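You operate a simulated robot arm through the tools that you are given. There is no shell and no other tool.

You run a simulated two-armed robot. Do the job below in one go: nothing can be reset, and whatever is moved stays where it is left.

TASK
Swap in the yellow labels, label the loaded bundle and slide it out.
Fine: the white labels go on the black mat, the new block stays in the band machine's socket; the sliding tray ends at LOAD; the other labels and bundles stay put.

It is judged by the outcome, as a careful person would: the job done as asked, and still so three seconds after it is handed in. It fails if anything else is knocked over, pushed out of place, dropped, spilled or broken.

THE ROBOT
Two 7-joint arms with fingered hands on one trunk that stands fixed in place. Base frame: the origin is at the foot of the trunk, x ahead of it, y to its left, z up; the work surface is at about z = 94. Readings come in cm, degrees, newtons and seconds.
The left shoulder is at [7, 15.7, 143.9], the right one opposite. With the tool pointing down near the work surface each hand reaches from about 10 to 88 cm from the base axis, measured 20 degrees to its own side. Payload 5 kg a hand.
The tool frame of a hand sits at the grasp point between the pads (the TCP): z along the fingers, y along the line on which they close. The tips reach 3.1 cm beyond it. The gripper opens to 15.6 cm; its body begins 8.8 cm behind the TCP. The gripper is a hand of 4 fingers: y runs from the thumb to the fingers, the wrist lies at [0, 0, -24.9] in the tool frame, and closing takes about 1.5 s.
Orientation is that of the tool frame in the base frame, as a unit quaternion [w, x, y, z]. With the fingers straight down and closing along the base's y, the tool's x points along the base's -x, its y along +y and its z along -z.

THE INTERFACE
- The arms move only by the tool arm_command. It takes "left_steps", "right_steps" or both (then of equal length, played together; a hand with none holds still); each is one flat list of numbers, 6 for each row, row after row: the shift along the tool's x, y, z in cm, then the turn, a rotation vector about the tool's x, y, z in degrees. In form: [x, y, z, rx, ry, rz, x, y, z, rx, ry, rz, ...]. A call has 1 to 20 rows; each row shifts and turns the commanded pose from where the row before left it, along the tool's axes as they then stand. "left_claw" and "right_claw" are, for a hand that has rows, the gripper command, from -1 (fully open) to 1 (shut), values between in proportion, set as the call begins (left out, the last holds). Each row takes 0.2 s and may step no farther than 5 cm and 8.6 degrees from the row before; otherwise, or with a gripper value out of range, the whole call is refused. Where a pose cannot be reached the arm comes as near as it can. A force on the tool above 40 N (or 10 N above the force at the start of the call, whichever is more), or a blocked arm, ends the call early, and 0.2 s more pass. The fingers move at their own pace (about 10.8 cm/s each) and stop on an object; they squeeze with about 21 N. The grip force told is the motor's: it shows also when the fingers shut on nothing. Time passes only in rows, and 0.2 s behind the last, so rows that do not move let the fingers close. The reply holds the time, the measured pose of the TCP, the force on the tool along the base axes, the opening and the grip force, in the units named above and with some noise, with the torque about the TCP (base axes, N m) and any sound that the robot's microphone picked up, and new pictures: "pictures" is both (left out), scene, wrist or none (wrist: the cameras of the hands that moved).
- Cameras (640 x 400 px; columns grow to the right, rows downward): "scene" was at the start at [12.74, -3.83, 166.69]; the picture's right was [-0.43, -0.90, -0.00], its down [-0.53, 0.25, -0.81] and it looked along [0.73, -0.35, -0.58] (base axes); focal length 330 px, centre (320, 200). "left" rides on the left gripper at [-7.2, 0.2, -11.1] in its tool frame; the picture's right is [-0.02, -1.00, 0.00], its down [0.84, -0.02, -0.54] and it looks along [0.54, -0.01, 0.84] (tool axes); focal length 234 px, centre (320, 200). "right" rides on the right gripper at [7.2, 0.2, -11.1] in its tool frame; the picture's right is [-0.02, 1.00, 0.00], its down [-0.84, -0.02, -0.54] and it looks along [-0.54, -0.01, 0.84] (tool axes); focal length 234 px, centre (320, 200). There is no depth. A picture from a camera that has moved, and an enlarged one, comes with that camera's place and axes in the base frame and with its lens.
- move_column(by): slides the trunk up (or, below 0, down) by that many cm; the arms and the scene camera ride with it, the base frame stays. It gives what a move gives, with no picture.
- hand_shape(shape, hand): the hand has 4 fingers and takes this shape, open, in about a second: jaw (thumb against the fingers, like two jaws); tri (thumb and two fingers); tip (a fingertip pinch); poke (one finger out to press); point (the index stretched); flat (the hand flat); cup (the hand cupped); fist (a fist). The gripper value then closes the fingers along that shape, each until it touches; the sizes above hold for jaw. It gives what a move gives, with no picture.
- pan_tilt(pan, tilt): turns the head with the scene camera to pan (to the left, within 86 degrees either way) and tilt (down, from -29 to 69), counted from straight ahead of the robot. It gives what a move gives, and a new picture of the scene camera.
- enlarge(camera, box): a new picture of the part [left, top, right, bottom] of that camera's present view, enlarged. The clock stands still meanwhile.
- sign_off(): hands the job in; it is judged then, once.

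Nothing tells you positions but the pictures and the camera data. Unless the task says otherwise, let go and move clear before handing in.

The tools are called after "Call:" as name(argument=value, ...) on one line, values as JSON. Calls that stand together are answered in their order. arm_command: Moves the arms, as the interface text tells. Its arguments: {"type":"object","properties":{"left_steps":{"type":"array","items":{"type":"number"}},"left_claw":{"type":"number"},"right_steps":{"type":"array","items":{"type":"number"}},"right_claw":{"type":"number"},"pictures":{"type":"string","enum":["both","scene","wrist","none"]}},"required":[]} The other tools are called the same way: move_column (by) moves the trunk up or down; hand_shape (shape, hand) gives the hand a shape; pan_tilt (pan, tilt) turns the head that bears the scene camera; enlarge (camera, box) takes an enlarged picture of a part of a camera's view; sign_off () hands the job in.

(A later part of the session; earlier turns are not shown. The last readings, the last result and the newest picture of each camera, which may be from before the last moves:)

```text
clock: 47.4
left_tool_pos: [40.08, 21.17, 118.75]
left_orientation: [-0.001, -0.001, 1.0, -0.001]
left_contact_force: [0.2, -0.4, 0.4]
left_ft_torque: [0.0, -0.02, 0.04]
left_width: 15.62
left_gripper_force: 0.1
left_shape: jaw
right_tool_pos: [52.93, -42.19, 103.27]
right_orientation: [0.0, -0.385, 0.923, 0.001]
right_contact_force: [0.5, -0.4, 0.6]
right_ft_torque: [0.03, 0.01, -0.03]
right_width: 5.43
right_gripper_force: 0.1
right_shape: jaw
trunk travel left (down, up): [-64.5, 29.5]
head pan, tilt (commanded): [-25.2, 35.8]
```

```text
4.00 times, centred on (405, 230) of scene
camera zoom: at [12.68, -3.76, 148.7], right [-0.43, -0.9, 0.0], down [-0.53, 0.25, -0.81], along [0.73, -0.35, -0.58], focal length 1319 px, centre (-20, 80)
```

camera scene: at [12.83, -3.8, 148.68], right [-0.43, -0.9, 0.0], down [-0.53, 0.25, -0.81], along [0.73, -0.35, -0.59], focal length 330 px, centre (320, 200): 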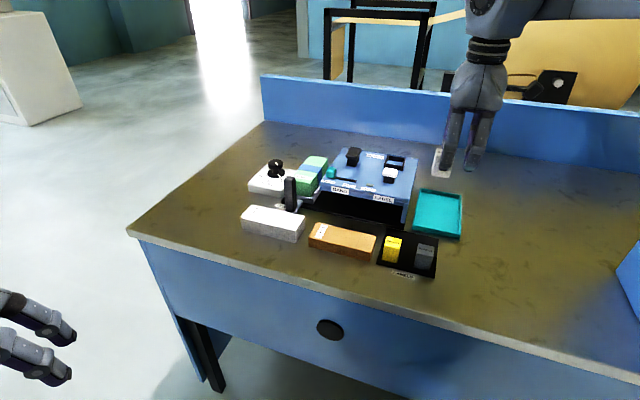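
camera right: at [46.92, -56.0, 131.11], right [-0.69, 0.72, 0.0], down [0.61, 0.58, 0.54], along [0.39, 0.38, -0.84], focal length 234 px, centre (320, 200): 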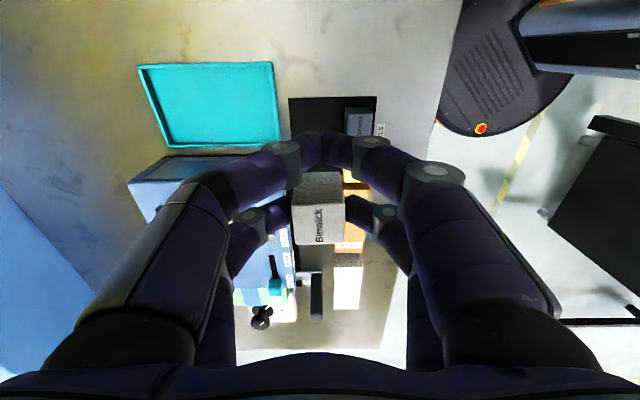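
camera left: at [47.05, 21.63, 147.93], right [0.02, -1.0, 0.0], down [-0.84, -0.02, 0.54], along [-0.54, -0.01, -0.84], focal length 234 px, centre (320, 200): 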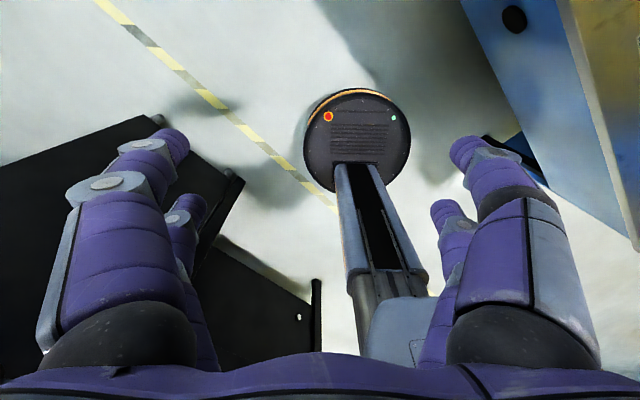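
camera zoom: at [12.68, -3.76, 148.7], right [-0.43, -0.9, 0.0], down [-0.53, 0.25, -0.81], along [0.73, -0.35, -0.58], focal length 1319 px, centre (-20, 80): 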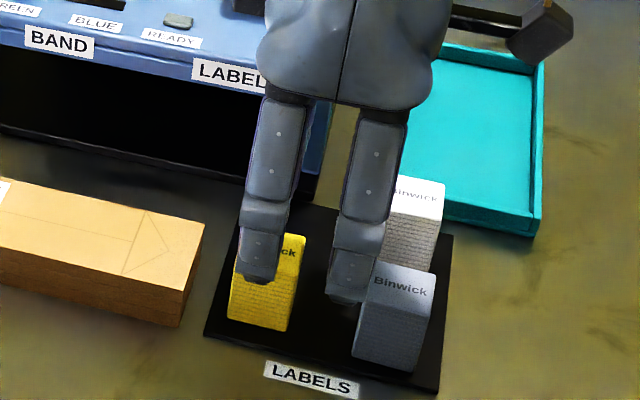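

Small sideways correction of 0.2 cm, then down to grasp height and close.

Call:
arm_command(right_steps=[0, -0.2, 0, 0, 0, 0, 0, 0, 1.5, 0, 0, 0, 0, 0, 1.5, 0, 0, 0, 0, 0, 1.05, 0, 0, 0, 0, 0, 0, 0, 0, 0], right_claw=0.3, pictures="none")

Call:
enlarge(camera="right", box=[220, 80, 420, 240])

Call:
enlarge(camera="scene", box=[350, 180, 460, 280])

```text
clock: 48.6
left_tool_pos: [40.12, 21.19, 118.87]
left_orientation: [0.001, -0.001, 1.0, -0.001]
left_contact_force: [-0.1, 0.1, -0.6]
left_ft_torque: [-0.01, 0.02, -0.04]
left_width: 15.59
left_gripper_force: 0.1
left_shape: jaw
right_tool_pos: [52.99, -42.41, 99.21]
right_orientation: [0.0, -0.385, 0.923, 0.0]
right_contact_force: [0.2, -0.7, 0.1]
right_ft_torque: [0.04, 0.03, 0.02]
right_width: 5.41
right_gripper_force: 0.1
right_shape: jaw
trunk travel left (down, up): [-64.5, 29.5]
head pan, tilt (commanded): [-25.2, 35.8]
```

```text
2.50 times, centred on (320, 160) of right
camera zoom: at [48.0, -47.37, 110.41], right [-0.69, 0.72, 0.0], down [0.6, 0.58, 0.54], along [0.39, 0.38, -0.84], focal length 585 px, centre (320, 300)
```

zoom: 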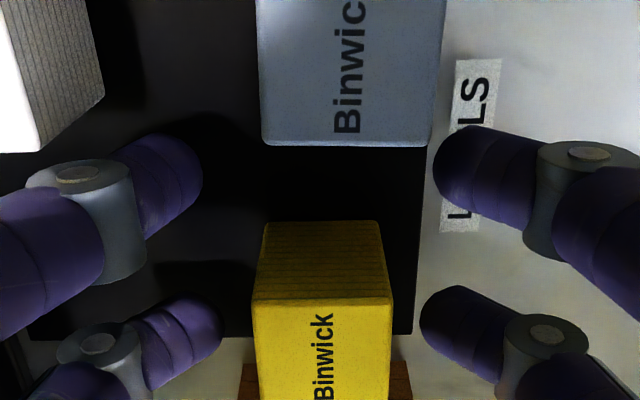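

```text
4.00 times, centred on (405, 230) of scene
camera zoom: at [12.72, -3.78, 148.69], right [-0.43, -0.9, 0.0], down [-0.53, 0.25, -0.81], along [0.73, -0.35, -0.58], focal length 1319 px, centre (-20, 80)
```

zoom: 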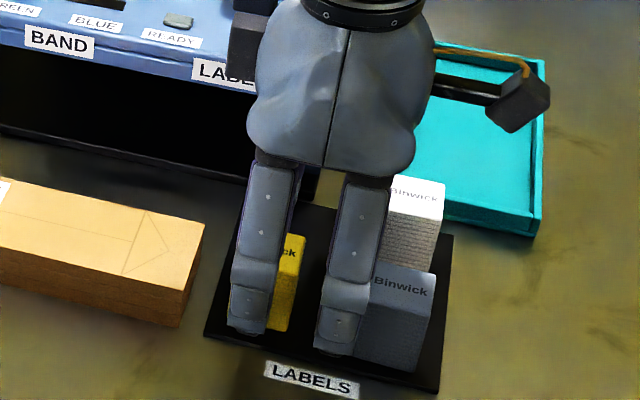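

Positions look right: the far pair straddles yellow and the near pair is clear of grey. Closing in two stages.

Call:
arm_command(right_steps=[0, 0, 0, 0, 0, 0, 0, 0, 0, 0, 0, 0, 0, 0, 0, 0, 0, 0, 0, 0, 0, 0, 0, 0], right_claw=0.85, pictures="none")

Call:
enlarge(camera="right", box=[220, 80, 420, 240])

Call:
enlarge(camera="scene", box=[350, 180, 460, 280])

```text
clock: 49.6
left_tool_pos: [40.21, 21.01, 118.8]
left_orientation: [0.0, -0.001, 1.0, 0.0]
left_contact_force: [0.0, 0.8, 0.5]
left_ft_torque: [0.01, 0.0, -0.01]
left_width: 15.6
left_gripper_force: 0.0
left_shape: jaw
right_tool_pos: [53.03, -42.38, 99.27]
right_orientation: [0.001, -0.384, 0.923, -0.001]
right_contact_force: [-0.3, 0.3, 6.6]
right_ft_torque: [0.07, -0.12, 0.02]
right_width: 1.41
right_gripper_force: 0.0
right_shape: jaw
trunk travel left (down, up): [-64.5, 29.5]
head pan, tilt (commanded): [-25.2, 35.8]
```

```text
2.50 times, centred on (320, 160) of right
camera zoom: at [47.98, -47.34, 110.48], right [-0.69, 0.72, 0.0], down [0.6, 0.58, 0.55], along [0.39, 0.38, -0.84], focal length 585 px, centre (320, 300)
```

zoom: 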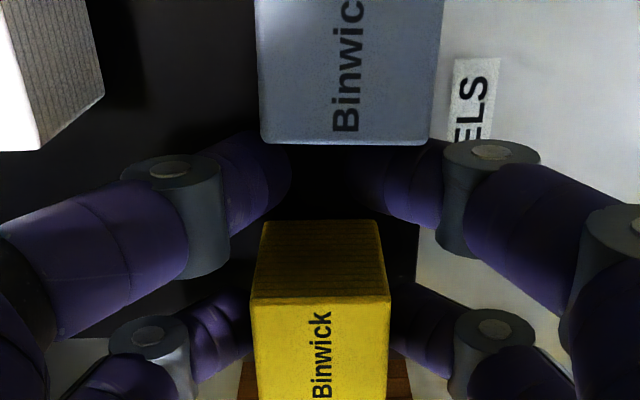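

```text
4.00 times, centred on (405, 230) of scene
camera zoom: at [12.67, -3.75, 148.7], right [-0.43, -0.9, 0.0], down [-0.53, 0.25, -0.81], along [0.73, -0.35, -0.58], focal length 1319 px, centre (-20, 80)
```

zoom: 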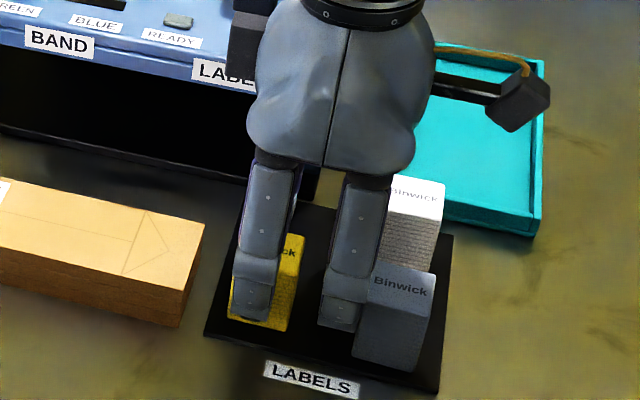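

Yellow is pinched and grey is undisturbed. Full squeeze, then lift slowly.

Call:
arm_command(right_steps=[0, 0, 0, 0, 0, 0, 0, 0, 0, 0, 0, 0, 0, 0, 0, 0, 0, 0], right_claw=1, pictures="none")

Call:
arm_command(right_steps=[0, 0, -0.5, 0, 0, 0, 0, 0, -0.7, 0, 0, 0, 0, 0, -1, 0, 0, 0, 0, 0, -1, 0, 0, 0, 0, 0, -1, 0, 0, 0, 0, 0, -1, 0, 0, 0, 0, 0, 0, 0, 0, 0], pictures="none")

Call:
enlarge(camera="right", box=[220, 80, 420, 240])

Call:
enlarge(camera="scene", box=[350, 150, 460, 280])

```text
clock: 50.4
left_tool_pos: [40.16, 21.05, 118.75]
left_orientation: [-0.001, -0.001, 1.0, -0.001]
left_contact_force: [0.2, 0.2, -0.2]
left_ft_torque: [-0.01, -0.06, 0.02]
left_width: 15.6
left_gripper_force: 0.0
left_shape: jaw
right_tool_pos: [53.16, -42.32, 99.11]
right_orientation: [0.0, -0.385, 0.923, 0.0]
right_contact_force: [-0.6, 0.2, 0.3]
right_ft_torque: [-0.03, 0.02, -0.02]
right_width: 0.14
right_gripper_force: 20.8
right_shape: jaw
trunk travel left (down, up): [-64.5, 29.5]
head pan, tilt (commanded): [-25.2, 35.8]
```

```text
clock: 52.0
left_tool_pos: [40.22, 21.02, 118.76]
left_orientation: [0.0, -0.001, 1.0, 0.0]
left_contact_force: [0.0, -0.3, -0.2]
left_ft_torque: [0.02, 0.0, -0.02]
left_width: 15.59
left_gripper_force: 0.1
left_shape: jaw
right_tool_pos: [53.2, -42.37, 104.47]
right_orientation: [0.0, -0.385, 0.923, 0.0]
right_contact_force: [0.8, 0.0, -0.8]
right_ft_torque: [-0.02, 0.0, 0.02]
right_width: 0.09
right_gripper_force: 20.9
right_shape: jaw
trunk travel left (down, up): [-64.5, 29.5]
head pan, tilt (commanded): [-25.2, 35.8]
```

```text
2.50 times, centred on (320, 160) of right
camera zoom: at [48.08, -47.39, 115.76], right [-0.69, 0.72, 0.0], down [0.6, 0.58, 0.54], along [0.39, 0.38, -0.84], focal length 585 px, centre (320, 300)
```

zoom: 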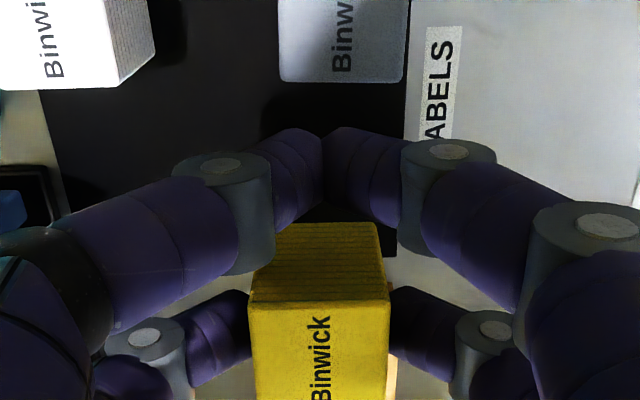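

```text
3.08 times, centred on (405, 215) of scene
camera zoom: at [12.75, -3.8, 148.69], right [-0.43, -0.9, 0.0], down [-0.53, 0.25, -0.81], along [0.73, -0.35, -0.58], focal length 1015 px, centre (58, 154)
```

zoom: 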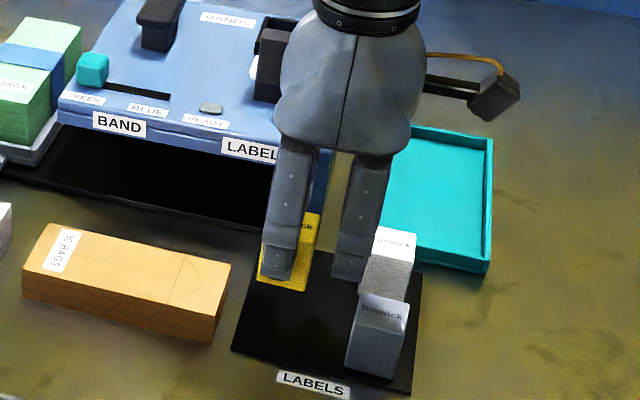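

Yellow is lifted cleanly. I'll raise it and carry it toward the socket, stopping short so the camera can see the socket.

Call:
arm_command(right_steps=[0, 0, -2.5, 0, 0, 0, 0, 0, -3, 0, 0, 0, 0, 0, -3, 0, 0, 0, 0, 0, -3, 0, 0, 0, 0, 0, -3, 0, 0, 0, -0.6, -2.5, 0, 0, 0, 0, -0.6, -2.5, 0, 0, 0, 0, -0.6, -2.5, 0, 0, 0, 0, -0.6, -2.5, 0, 0, 0, 0, -0.6, -2.5, 0, 0, 0, 0, -0.6, -2.5, 0, 0, 0, 0, -0.6, -2.5, 0, 0, 0, 0, 0, -2.5, 0, 0, 0, 0, 0, 0, 0, 0, 0, 0], pictures="both")

Call:
enlarge(camera="right", box=[120, 60, 440, 260])

Call:
enlarge(camera="scene", box=[330, 80, 450, 220])

```text
clock: 55.0
left_tool_pos: [40.09, 21.12, 118.7]
left_orientation: [0.001, -0.001, 1.0, 0.0]
left_contact_force: [-0.7, 0.0, -0.2]
left_ft_torque: [0.0, -0.04, 0.0]
left_width: 15.57
left_gripper_force: 0.1
left_shape: jaw
right_tool_pos: [70.39, -53.58, 119.06]
right_orientation: [0.0, -0.384, 0.923, 0.0]
right_contact_force: [0.3, 0.1, -0.3]
right_ft_torque: [0.01, -0.05, -0.01]
right_width: 0.1
right_gripper_force: 21.1
right_shape: jaw
trunk travel left (down, up): [-64.5, 29.5]
head pan, tilt (commanded): [-25.2, 35.8]
camera scene: at [12.66, -3.78, 148.7], right [-0.43, -0.9, 0.0], down [-0.53, 0.25, -0.81], along [0.73, -0.35, -0.58], focal length 330 px, centre (320, 200)
camera right: at [65.22, -58.61, 130.25], right [-0.69, 0.72, 0.0], down [0.6, 0.58, 0.55], along [0.39, 0.38, -0.84], focal length 234 px, centre (320, 200)
```

scene: 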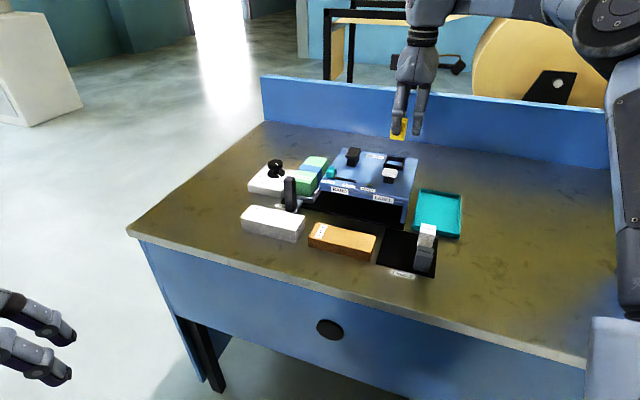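
right: 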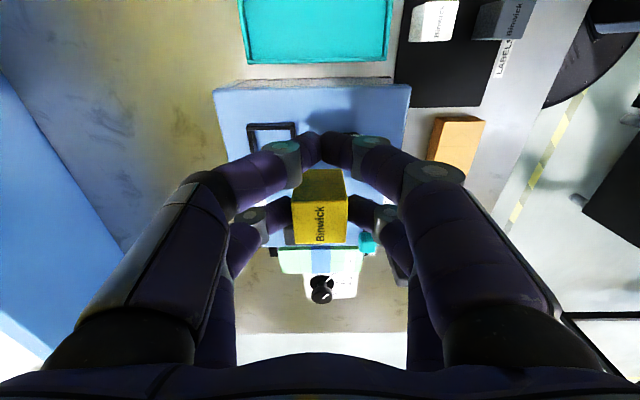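

```text
2.00 times, centred on (280, 160) of right
camera zoom: at [65.22, -58.61, 130.25], right [-0.69, 0.72, 0.0], down [0.6, 0.58, 0.55], along [0.39, 0.38, -0.84], focal length 468 px, centre (400, 280)
```

zoom: 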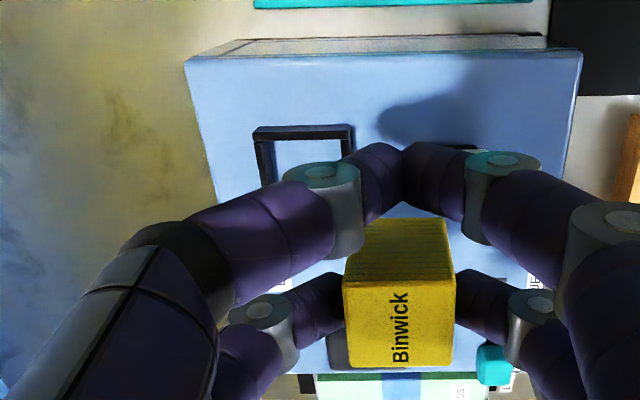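

```text
2.86 times, centred on (390, 150) of scene
camera zoom: at [12.66, -3.78, 148.7], right [-0.43, -0.9, 0.0], down [-0.53, 0.25, -0.81], along [0.73, -0.35, -0.58], focal length 942 px, centre (120, 343)
```

zoom: 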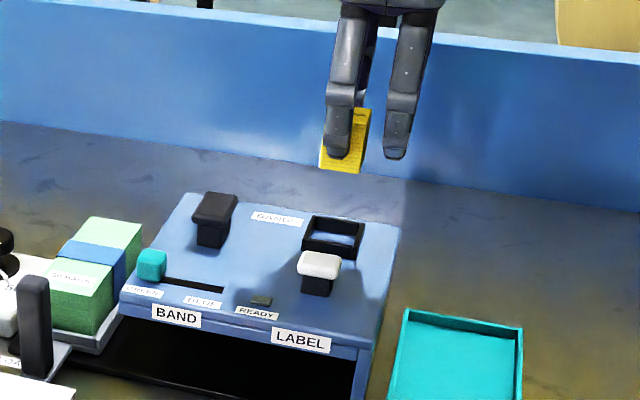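

The socket is visible. I'll zoom in on both views to get its position relative to the hand.

Call:
enlarge(camera="right", box=[230, 100, 320, 170])

Call:
enlarge(camera="scene", box=[360, 135, 420, 185])

```text
5.71 times, centred on (275, 135) of right
camera zoom: at [65.22, -58.61, 130.25], right [-0.69, 0.72, 0.0], down [0.6, 0.58, 0.55], along [0.39, 0.38, -0.84], focal length 1338 px, centre (577, 571)
```

zoom: 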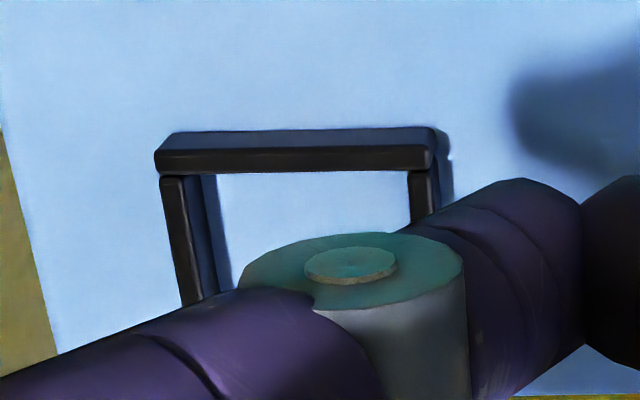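

```text
8.00 times, centred on (390, 160) of scene
camera zoom: at [12.66, -3.78, 148.7], right [-0.43, -0.9, 0.0], down [-0.53, 0.25, -0.81], along [0.73, -0.35, -0.58], focal length 2638 px, centre (-240, 520)
```

zoom: 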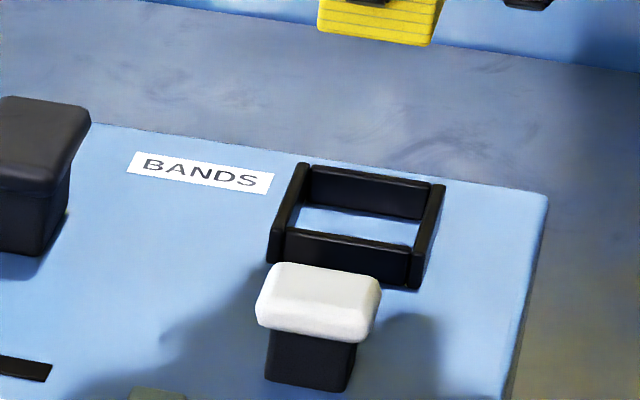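

The socket's inner opening is about 4.1 cm, centred near tool (−1.9, −5.1). Now I'll check precisely how the yellow block sits in the fingers.

Call:
enlarge(camera="right", box=[280, 160, 360, 250])

Call:
enlarge(camera="scene", box=[380, 100, 440, 150])

```text
4.44 times, centred on (320, 205) of right
camera zoom: at [65.22, -58.61, 130.25], right [-0.69, 0.72, 0.0], down [0.6, 0.58, 0.55], along [0.39, 0.38, -0.84], focal length 1041 px, centre (320, 178)
```

zoom: 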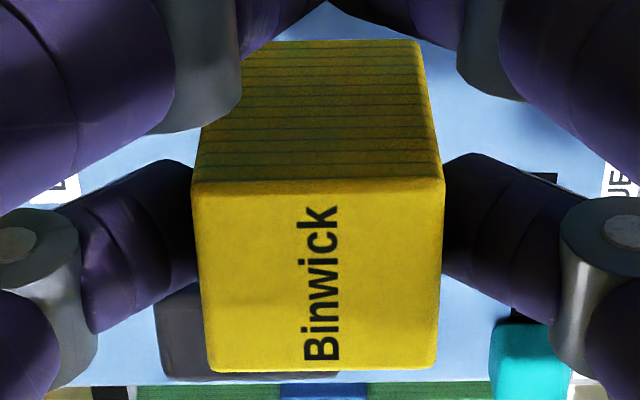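

```text
8.00 times, centred on (410, 125) of scene
camera zoom: at [12.66, -3.78, 148.7], right [-0.43, -0.9, 0.0], down [-0.53, 0.25, -0.81], along [0.73, -0.35, -0.58], focal length 2638 px, centre (-400, 800)
```

zoom: 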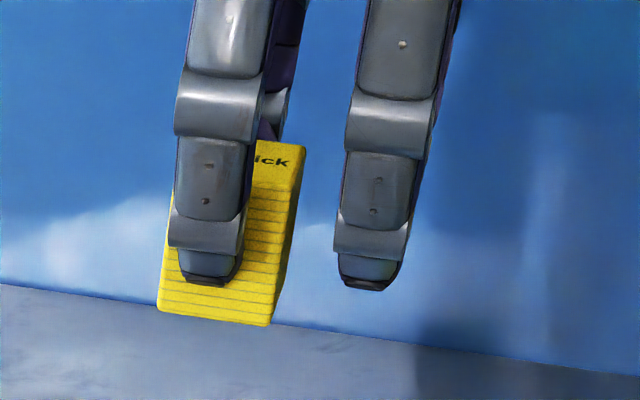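

The yellow block is level and well centred in the pinch. I'll move 5.1 cm to sit over the socket, descend to just above the frame, and check.

Call:
arm_command(right_steps=[0, -1.7, 0, 0, 0, 0, 0, -1.7, 0, 0, 0, 0, 0, -1.7, 0, 0, 0, 0, 0, 0, 2, 0, 0, 0, 0, 0, 2, 0, 0, 0, 0, 0, 2, 0, 0, 0, 0, 0, 1, 0, 0, 0, 0, 0, 0, 0, 0, 0], pictures="none")

Call:
enlarge(camera="right", box=[240, 100, 400, 260])

Call:
enlarge(camera="scene", box=[360, 110, 430, 190])

```text
clock: 56.8
left_tool_pos: [40.09, 21.18, 118.74]
left_orientation: [0.0, -0.001, 1.0, -0.001]
left_contact_force: [-0.5, 0.2, 0.5]
left_ft_torque: [-0.03, 0.01, -0.01]
left_width: 15.61
left_gripper_force: 0.0
left_shape: jaw
right_tool_pos: [73.85, -57.06, 112.14]
right_orientation: [0.001, -0.384, 0.923, 0.0]
right_contact_force: [-0.2, -0.3, 0.1]
right_ft_torque: [-0.02, -0.03, 0.02]
right_width: 0.1
right_gripper_force: 21.0
right_shape: jaw
trunk travel left (down, up): [-64.5, 29.5]
head pan, tilt (commanded): [-25.2, 35.8]
```

```text
2.50 times, centred on (320, 180) of right
camera zoom: at [68.71, -62.09, 123.36], right [-0.69, 0.72, 0.0], down [0.6, 0.58, 0.54], along [0.39, 0.38, -0.84], focal length 585 px, centre (320, 250)
```

zoom: 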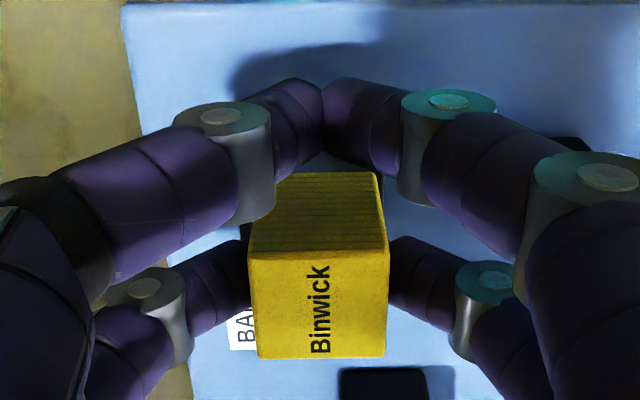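

```text
5.00 times, centred on (395, 150) of scene
camera zoom: at [12.73, -3.77, 148.69], right [-0.43, -0.9, 0.0], down [-0.53, 0.25, -0.81], along [0.73, -0.35, -0.58], focal length 1649 px, centre (-55, 450)
```

zoom: 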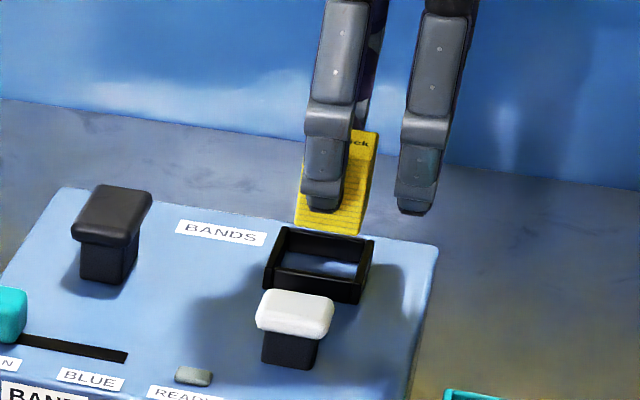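

Sideways alignment checks out from both cameras. I'll look for parts of the frame visible under the fingers to confirm the front-back alignment.

Call:
enlarge(camera="right", box=[280, 120, 370, 190])

Call:
enlarge(camera="scene", box=[375, 125, 415, 175])

```text
5.71 times, centred on (325, 155) of right
camera zoom: at [68.71, -62.09, 123.36], right [-0.69, 0.72, 0.0], down [0.6, 0.58, 0.54], along [0.39, 0.38, -0.84], focal length 1338 px, centre (291, 457)
```

zoom: 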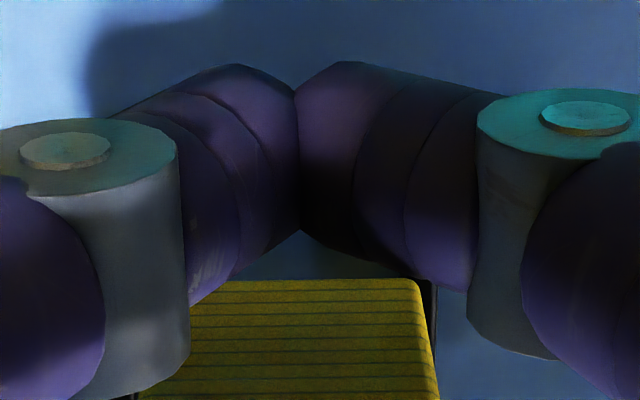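

```text
8.00 times, centred on (395, 150) of scene
camera zoom: at [12.73, -3.77, 148.69], right [-0.43, -0.9, 0.0], down [-0.53, 0.25, -0.81], along [0.73, -0.35, -0.58], focal length 2638 px, centre (-280, 600)
```

zoom: 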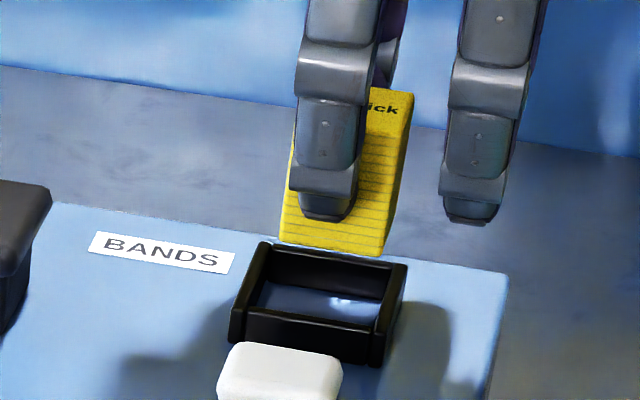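

Call:
enlarge(camera="right", box=[330, 150, 370, 190])

Call:
enlarge(camera="right", box=[280, 150, 320, 260])

```text
10.00 times, centred on (350, 170) of right
camera zoom: at [68.71, -62.09, 123.36], right [-0.69, 0.72, 0.0], down [0.6, 0.58, 0.54], along [0.39, 0.38, -0.84], focal length 2342 px, centre (20, 500)
```

zoom: 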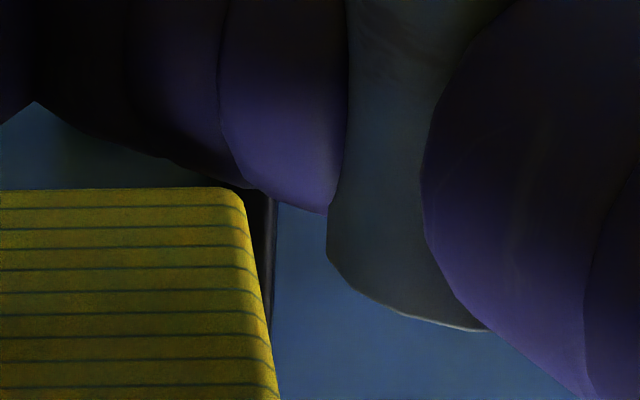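

```text
3.64 times, centred on (300, 205) of right
camera zoom: at [68.71, -62.09, 123.36], right [-0.69, 0.72, 0.0], down [0.6, 0.58, 0.54], along [0.39, 0.38, -0.84], focal length 852 px, centre (393, 182)
```

zoom: 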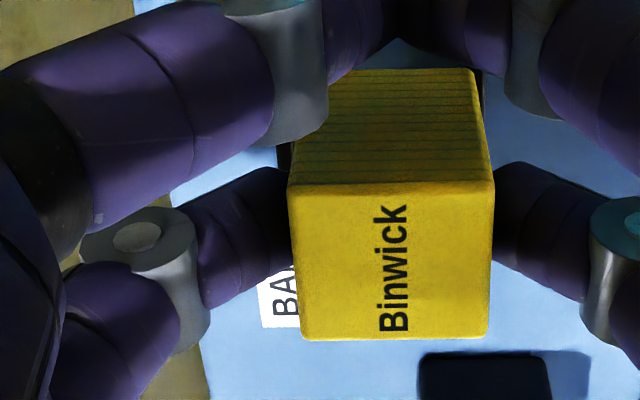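

The frame centre is about 0.3 cm further back and 0.1 cm left of the block. I'll correct that, then lower slowly into the socket while watching the force.

Call:
arm_command(right_steps=[-0.12, -0.33, 0, 0, 0, 0, 0, 0, 0, 0, 0, 0, 0, 0, 0.8, 0, 0, 0, 0, 0, 0, 0, 0, 0], pictures="none")

Call:
enlarge(camera="right", box=[280, 130, 370, 200])

Call:
enlarge(camera="scene", box=[375, 125, 415, 175])

```text
clock: 57.8
left_tool_pos: [40.19, 21.1, 118.76]
left_orientation: [0.0, -0.001, 1.0, 0.001]
left_contact_force: [0.8, -0.5, -0.3]
left_ft_torque: [0.03, -0.03, 0.0]
left_width: 15.58
left_gripper_force: 0.1
left_shape: jaw
right_tool_pos: [74.24, -57.26, 111.34]
right_orientation: [-0.001, -0.384, 0.923, 0.0]
right_contact_force: [-0.3, 1.0, -0.3]
right_ft_torque: [0.01, 0.03, -0.02]
right_width: 0.11
right_gripper_force: 21.5
right_shape: jaw
trunk travel left (down, up): [-64.5, 29.5]
head pan, tilt (commanded): [-25.2, 35.8]
```

```text
5.71 times, centred on (325, 165) of right
camera zoom: at [69.08, -62.18, 122.5], right [-0.69, 0.72, 0.0], down [0.6, 0.58, 0.54], along [0.39, 0.38, -0.84], focal length 1338 px, centre (291, 400)
```

zoom: 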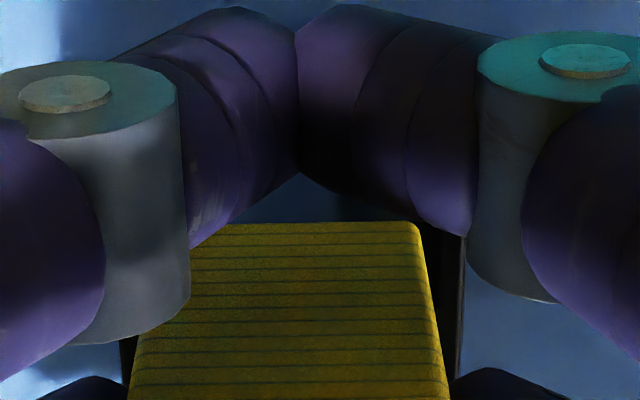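

```text
8.00 times, centred on (395, 150) of scene
camera zoom: at [12.74, -3.79, 148.69], right [-0.43, -0.9, 0.0], down [-0.53, 0.25, -0.81], along [0.73, -0.35, -0.58], focal length 2638 px, centre (-280, 600)
```

zoom: 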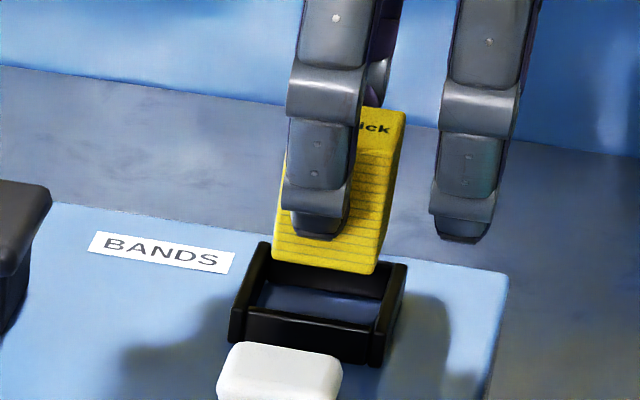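

Now centred within 0.05 cm. Continuing down in small increments.

Call:
arm_command(right_steps=[0, 0, 0.3, 0, 0, 0, 0, 0, 0.3, 0, 0, 0, 0, 0, 0.3, 0, 0, 0, 0, 0, 0.3, 0, 0, 0, 0, 0, 0, 0, 0, 0], pictures="none")

Call:
enlarge(camera="scene", box=[375, 125, 415, 175])

Call:
arm_command(right_steps=[0, 0, 0.2, 0, 0, 0, 0, 0, 0.2, 0, 0, 0], pictures="none")

Call:
enlarge(camera="scene", box=[375, 125, 415, 175])

```text
clock: 59.0
left_tool_pos: [40.25, 21.05, 118.82]
left_orientation: [-0.001, -0.002, 1.0, 0.001]
left_contact_force: [-0.3, 0.1, -0.4]
left_ft_torque: [0.04, 0.02, -0.02]
left_width: 15.61
left_gripper_force: 0.1
left_shape: jaw
right_tool_pos: [74.17, -57.17, 110.03]
right_orientation: [0.0, -0.385, 0.923, 0.0]
right_contact_force: [0.0, -0.2, -0.2]
right_ft_torque: [-0.03, -0.01, -0.01]
right_width: 0.13
right_gripper_force: 21.5
right_shape: jaw
trunk travel left (down, up): [-64.5, 29.5]
head pan, tilt (commanded): [-25.2, 35.8]
```

```text
8.00 times, centred on (395, 150) of scene
camera zoom: at [12.73, -3.79, 148.69], right [-0.43, -0.9, 0.0], down [-0.53, 0.25, -0.81], along [0.73, -0.35, -0.58], focal length 2638 px, centre (-280, 600)
```

zoom: 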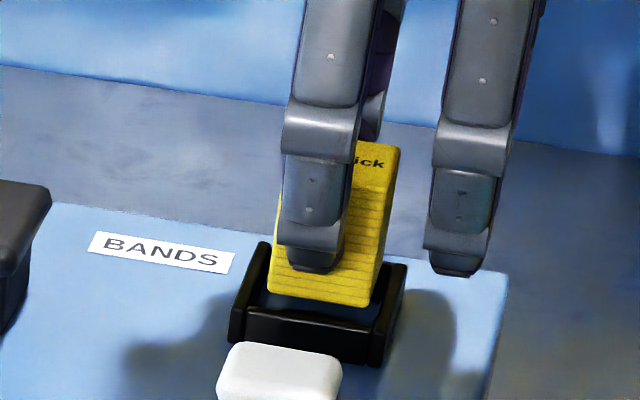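

```text
clock: 59.6
left_tool_pos: [40.22, 21.12, 118.77]
left_orientation: [0.001, -0.001, 1.0, -0.001]
left_contact_force: [-0.8, -0.4, -0.2]
left_ft_torque: [-0.02, 0.01, -0.01]
left_width: 15.59
left_gripper_force: 0.0
left_shape: jaw
right_tool_pos: [74.15, -57.21, 109.8]
right_orientation: [0.0, -0.384, 0.923, 0.0]
right_contact_force: [-0.6, 0.0, -1.6]
right_ft_torque: [-0.06, 0.0, 0.02]
right_width: 0.1
right_gripper_force: 21.1
right_shape: jaw
trunk travel left (down, up): [-64.5, 29.5]
head pan, tilt (commanded): [-25.2, 35.8]
```

```text
8.00 times, centred on (395, 150) of scene
camera zoom: at [12.74, -3.8, 148.69], right [-0.43, -0.9, 0.0], down [-0.53, 0.25, -0.81], along [0.73, -0.35, -0.58], focal length 2638 px, centre (-280, 600)
```

zoom: 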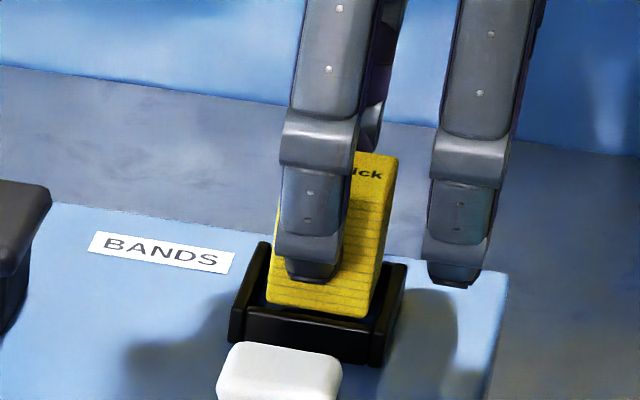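

The block is entering the socket freely. Continuing down.

Call:
arm_command(right_steps=[0, 0, 0.2, 0, 0, 0, 0, 0, 0.2, 0, 0, 0], pictures="none")

Call:
arm_command(right_steps=[0, 0, 0.15, 0, 0, 0, 0, 0, 0.15, 0, 0, 0], pictures="none")

Call:
enlarge(camera="scene", box=[375, 125, 415, 175])

Call:
enlarge(camera="right", box=[280, 130, 370, 200])

```text
clock: 60.2
left_tool_pos: [40.21, 21.06, 118.79]
left_orientation: [0.0, -0.001, 1.0, 0.0]
left_contact_force: [-0.4, 0.3, 0.2]
left_ft_torque: [0.0, 0.01, 0.0]
left_width: 15.59
left_gripper_force: 0.1
left_shape: jaw
right_tool_pos: [74.2, -57.17, 109.18]
right_orientation: [0.0, -0.384, 0.923, 0.0]
right_contact_force: [0.4, -0.5, -0.3]
right_ft_torque: [0.0, 0.0, 0.01]
right_width: 0.08
right_gripper_force: 20.8
right_shape: jaw
trunk travel left (down, up): [-64.5, 29.5]
head pan, tilt (commanded): [-25.2, 35.8]
```

```text
clock: 60.8
left_tool_pos: [40.21, 21.09, 118.79]
left_orientation: [0.0, -0.001, 1.0, 0.0]
left_contact_force: [-0.1, 0.3, 0.6]
left_ft_torque: [-0.01, -0.02, 0.03]
left_width: 15.58
left_gripper_force: 0.1
left_shape: jaw
right_tool_pos: [74.24, -57.27, 109.0]
right_orientation: [0.0, -0.385, 0.923, 0.0]
right_contact_force: [0.1, 0.7, 0.4]
right_ft_torque: [0.02, 0.01, -0.01]
right_width: 0.13
right_gripper_force: 21.2
right_shape: jaw
trunk travel left (down, up): [-64.5, 29.5]
head pan, tilt (commanded): [-25.2, 35.8]
```

```text
8.00 times, centred on (395, 150) of scene
camera zoom: at [12.74, -3.8, 148.69], right [-0.43, -0.9, 0.0], down [-0.53, 0.25, -0.81], along [0.73, -0.35, -0.58], focal length 2638 px, centre (-280, 600)
```

zoom: 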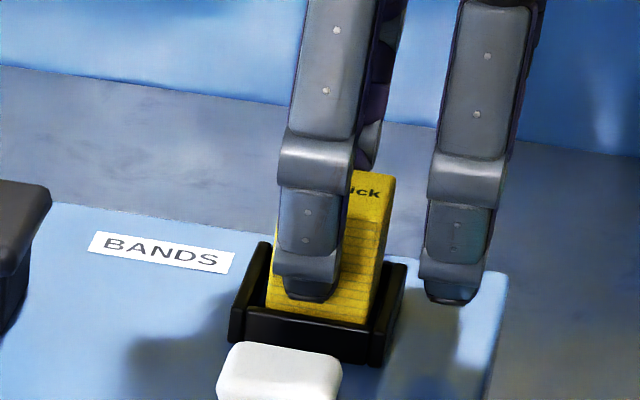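

```text
5.71 times, centred on (325, 165) of right
camera zoom: at [69.09, -62.23, 120.16], right [-0.69, 0.72, 0.0], down [0.6, 0.58, 0.54], along [0.39, 0.38, -0.84], focal length 1338 px, centre (291, 400)
```

zoom: 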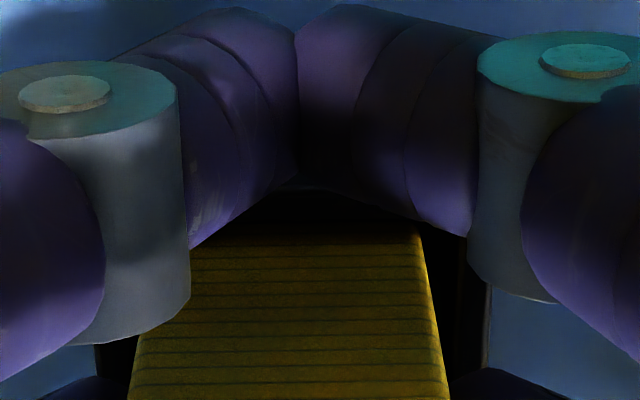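

Inside the frame on all sides. A little lower, until it touches the floor of the socket.

Call:
arm_command(right_steps=[0, 0, 0.1, 0, 0, 0, 0, 0, 0.1, 0, 0, 0], pictures="none")

Call:
arm_command(right_steps=[0, 0, 0.1, 0, 0, 0, 0, 0, 0, 0, 0, 0], pictures="none")

```text
clock: 61.4
left_tool_pos: [40.32, 21.04, 118.78]
left_orientation: [0.0, -0.001, 1.0, 0.0]
left_contact_force: [0.1, -1.3, 0.2]
left_ft_torque: [0.01, -0.01, -0.01]
left_width: 15.58
left_gripper_force: 0.1
left_shape: jaw
right_tool_pos: [74.23, -57.26, 108.65]
right_orientation: [0.0, -0.384, 0.923, 0.0]
right_contact_force: [-0.4, 1.3, 0.4]
right_ft_torque: [0.0, 0.03, 0.01]
right_width: 0.12
right_gripper_force: 21.0
right_shape: jaw
trunk travel left (down, up): [-64.5, 29.5]
head pan, tilt (commanded): [-25.2, 35.8]
```

```text
clock: 62.0
left_tool_pos: [40.34, 21.07, 118.74]
left_orientation: [0.0, 0.0, 1.0, 0.0]
left_contact_force: [-0.1, 0.4, -0.9]
left_ft_torque: [0.02, -0.03, 0.04]
left_width: 15.6
left_gripper_force: 0.1
left_shape: jaw
right_tool_pos: [74.19, -57.28, 108.63]
right_orientation: [0.0, -0.384, 0.923, -0.001]
right_contact_force: [-0.5, -0.6, 0.2]
right_ft_torque: [0.0, 0.0, 0.02]
right_width: 0.1
right_gripper_force: 20.8
right_shape: jaw
trunk travel left (down, up): [-64.5, 29.5]
head pan, tilt (commanded): [-25.2, 35.8]
```

Call:
arm_command(right_steps=[0, 0, 0.1, 0, 0, 0, 0, 0, 0, 0, 0, 0], pictures="none")

Call:
enlarge(camera="scene", box=[375, 125, 415, 175])

Call:
enlarge(camera="right", box=[240, 100, 400, 260])

```text
clock: 62.6
left_tool_pos: [40.29, 21.17, 118.68]
left_orientation: [0.0, -0.002, 1.0, 0.001]
left_contact_force: [-0.5, 0.6, 0.1]
left_ft_torque: [-0.01, 0.05, 0.03]
left_width: 15.62
left_gripper_force: 0.0
left_shape: jaw
right_tool_pos: [74.09, -57.3, 108.56]
right_orientation: [0.0, -0.384, 0.923, 0.0]
right_contact_force: [-0.3, 0.1, -0.4]
right_ft_torque: [0.0, -0.03, -0.01]
right_width: 0.12
right_gripper_force: 21.0
right_shape: jaw
trunk travel left (down, up): [-64.5, 29.5]
head pan, tilt (commanded): [-25.2, 35.8]
```

```text
8.00 times, centred on (395, 150) of scene
camera zoom: at [12.74, -3.8, 148.69], right [-0.43, -0.9, 0.0], down [-0.53, 0.25, -0.81], along [0.73, -0.35, -0.58], focal length 2638 px, centre (-280, 600)
```

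zoom: 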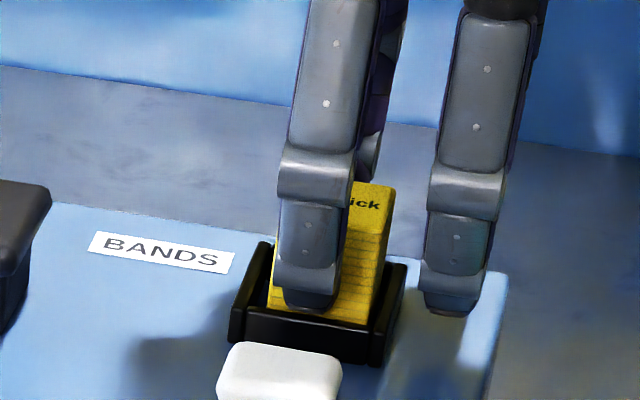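

```text
2.50 times, centred on (320, 180) of right
camera zoom: at [69.05, -62.27, 119.75], right [-0.69, 0.72, 0.0], down [0.6, 0.58, 0.54], along [0.39, 0.38, -0.84], focal length 585 px, centre (320, 250)
```

zoom: 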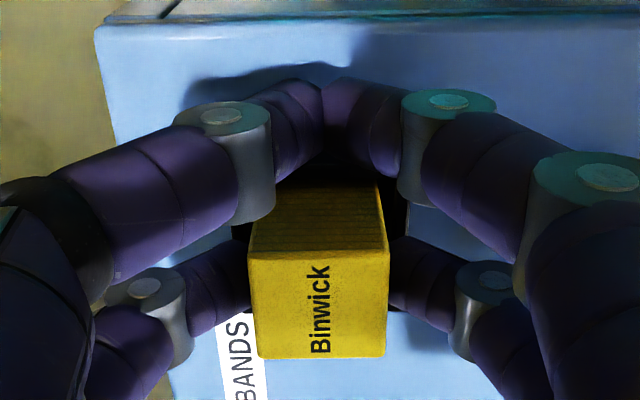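

Call:
arm_command(right_steps=[0, 0, 0.1, 0, 0, 0, 0, 0, 0, 0, 0, 0], pictures="none")

Call:
arm_command(right_steps=[0, 0, 0.1, 0, 0, 0, 0, 0, 0, 0, 0, 0], pictures="none")

```text
clock: 63.2
left_tool_pos: [40.16, 21.12, 118.74]
left_orientation: [0.001, -0.001, 1.0, -0.001]
left_contact_force: [-0.1, -0.2, 0.4]
left_ft_torque: [-0.02, -0.02, -0.04]
left_width: 15.61
left_gripper_force: 0.0
left_shape: jaw
right_tool_pos: [74.12, -57.19, 108.47]
right_orientation: [0.0, -0.384, 0.924, 0.001]
right_contact_force: [0.3, -0.2, -0.4]
right_ft_torque: [0.0, 0.05, 0.0]
right_width: 0.14
right_gripper_force: 21.4
right_shape: jaw
trunk travel left (down, up): [-64.5, 29.5]
head pan, tilt (commanded): [-25.2, 35.8]
```

```text
clock: 63.8
left_tool_pos: [40.25, 21.11, 118.73]
left_orientation: [0.0, -0.002, 1.0, -0.001]
left_contact_force: [0.4, -0.4, -0.8]
left_ft_torque: [0.01, 0.04, 0.01]
left_width: 15.58
left_gripper_force: 0.0
left_shape: jaw
right_tool_pos: [74.31, -57.26, 108.2]
right_orientation: [-0.001, -0.385, 0.923, 0.0]
right_contact_force: [0.4, 0.2, 1.5]
right_ft_torque: [0.0, 0.01, 0.0]
right_width: 0.11
right_gripper_force: 21.1
right_shape: jaw
trunk travel left (down, up): [-64.5, 29.5]
head pan, tilt (commanded): [-25.2, 35.8]
```

Call:
arm_command(right_steps=[0, 0, 0.08, 0, 0, 0, 0, 0, 0, 0, 0, 0], pictures="none")

Call:
enlarge(camera="scene", box=[375, 125, 415, 175])

```text
clock: 64.4
left_tool_pos: [40.12, 21.2, 118.71]
left_orientation: [0.0, -0.001, 1.0, 0.0]
left_contact_force: [0.3, 0.8, -0.9]
left_ft_torque: [-0.01, -0.02, 0.01]
left_width: 15.59
left_gripper_force: 0.0
left_shape: jaw
right_tool_pos: [74.33, -57.29, 108.36]
right_orientation: [0.0, -0.383, 0.924, -0.001]
right_contact_force: [0.7, 0.0, 4.1]
right_ft_torque: [0.07, -0.08, -0.04]
right_width: 0.13
right_gripper_force: 20.6
right_shape: jaw
trunk travel left (down, up): [-64.5, 29.5]
head pan, tilt (commanded): [-25.2, 35.8]
```

```text
8.00 times, centred on (395, 150) of scene
camera zoom: at [12.67, -3.75, 148.7], right [-0.43, -0.9, 0.0], down [-0.53, 0.25, -0.81], along [0.73, -0.35, -0.58], focal length 2638 px, centre (-280, 600)
```

zoom: 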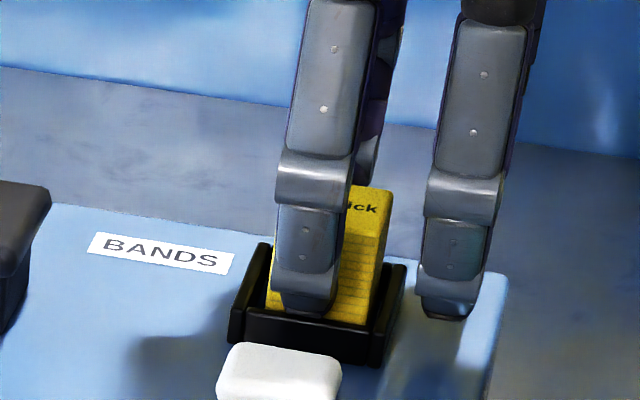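

Contact, about 4 N: the block is on the socket floor. I'll ease 0.1 cm and open just enough to release.

Call:
arm_command(right_steps=[0, 0, -0.1, 0, 0, 0], pictures="none")

Call:
arm_command(right_steps=[0, 0, 0, 0, 0, 0, 0, 0, 0, 0, 0, 0, 0, 0, 0, 0, 0, 0, 0, 0, 0, 0, 0, 0], right_claw=0.4, pictures="none")

Call:
enlarge(camera="scene", box=[375, 125, 415, 175])

Call:
enlarge(camera="right", box=[240, 100, 400, 260])

```text
clock: 64.8
left_tool_pos: [40.09, 21.04, 118.79]
left_orientation: [0.0, -0.001, 1.0, 0.0]
left_contact_force: [0.3, -0.7, 0.7]
left_ft_torque: [0.02, -0.03, 0.01]
left_width: 15.58
left_gripper_force: 0.0
left_shape: jaw
right_tool_pos: [74.18, -57.27, 108.3]
right_orientation: [0.0, -0.384, 0.923, -0.001]
right_contact_force: [1.4, -0.8, 3.0]
right_ft_torque: [0.03, -0.09, -0.04]
right_width: 0.14
right_gripper_force: 20.6
right_shape: jaw
trunk travel left (down, up): [-64.5, 29.5]
head pan, tilt (commanded): [-25.2, 35.8]
```

```text
clock: 65.8
left_tool_pos: [40.18, 21.14, 118.78]
left_orientation: [0.0, -0.001, 1.0, -0.001]
left_contact_force: [-0.2, 0.6, -0.7]
left_ft_torque: [0.01, -0.01, 0.03]
left_width: 15.58
left_gripper_force: 0.1
left_shape: jaw
right_tool_pos: [74.28, -57.33, 108.39]
right_orientation: [0.0, -0.384, 0.923, 0.001]
right_contact_force: [0.2, 0.7, 0.1]
right_ft_torque: [0.03, -0.01, -0.02]
right_width: 4.64
right_gripper_force: 0.2
right_shape: jaw
trunk travel left (down, up): [-64.5, 29.5]
head pan, tilt (commanded): [-25.2, 35.8]
```

```text
8.00 times, centred on (395, 150) of scene
camera zoom: at [12.74, -3.8, 148.69], right [-0.43, -0.9, 0.0], down [-0.53, 0.25, -0.81], along [0.73, -0.35, -0.58], focal length 2638 px, centre (-280, 600)
```

zoom: 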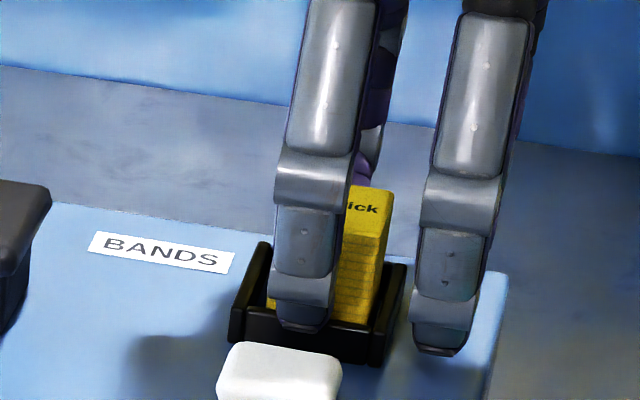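

```text
2.50 times, centred on (320, 180) of right
camera zoom: at [69.11, -62.3, 119.55], right [-0.69, 0.72, 0.0], down [0.6, 0.58, 0.54], along [0.39, 0.38, -0.84], focal length 585 px, centre (320, 250)
```

zoom: 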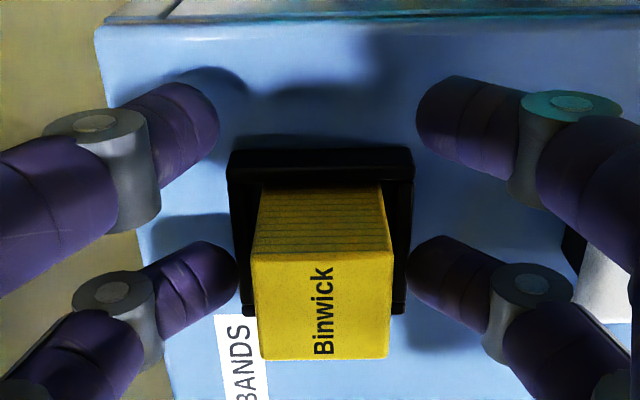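

Yellow is seated squarely in the socket and released. Rising straight up, then checking the machine.

Call:
arm_command(right_steps=[0, 0, -0.7, 0, 0, 0, 0, 0, -1.5, 0, 0, 0, 0, 0, -3, 0, 0, 0, 0, 0, -3, 0, 0, 0, 0, 0, -3, 0, 0, 0, 0, 0, -3, 0, 0, 0, 0, 0, 0, 0, 0, 0], pictures="none")

Call:
enlarge(camera="scene", box=[310, 130, 430, 220])

Call:
enlarge(camera="scene", box=[240, 140, 400, 260])

```text
clock: 67.4
left_tool_pos: [40.16, 21.09, 118.8]
left_orientation: [0.0, -0.001, 1.0, 0.0]
left_contact_force: [-0.8, 0.0, -0.6]
left_ft_torque: [0.01, 0.01, -0.01]
left_width: 15.58
left_gripper_force: 0.0
left_shape: jaw
right_tool_pos: [73.69, -56.9, 122.52]
right_orientation: [0.0, -0.384, 0.923, 0.0]
right_contact_force: [0.4, 0.0, -0.7]
right_ft_torque: [0.01, 0.02, -0.03]
right_width: 4.66
right_gripper_force: 0.1
right_shape: jaw
right hand out of reach, approached as far as the arm can: row 6
trunk travel left (down, up): [-64.5, 29.5]
head pan, tilt (commanded): [-25.2, 35.8]
```

```text
4.44 times, centred on (370, 175) of scene
camera zoom: at [12.72, -3.82, 148.69], right [-0.43, -0.9, 0.0], down [-0.53, 0.25, -0.81], along [0.73, -0.35, -0.58], focal length 1466 px, centre (98, 311)
```

zoom: 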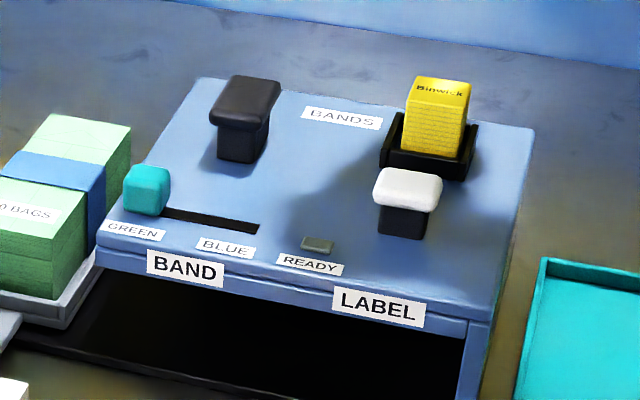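

```text
3.33 times, centred on (320, 200) of scene
camera zoom: at [12.72, -3.82, 148.69], right [-0.43, -0.9, 0.0], down [-0.53, 0.25, -0.81], along [0.73, -0.35, -0.58], focal length 1099 px, centre (320, 200)
```

zoom: 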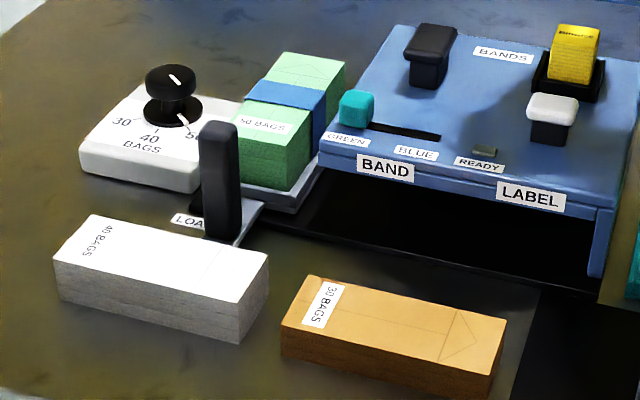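

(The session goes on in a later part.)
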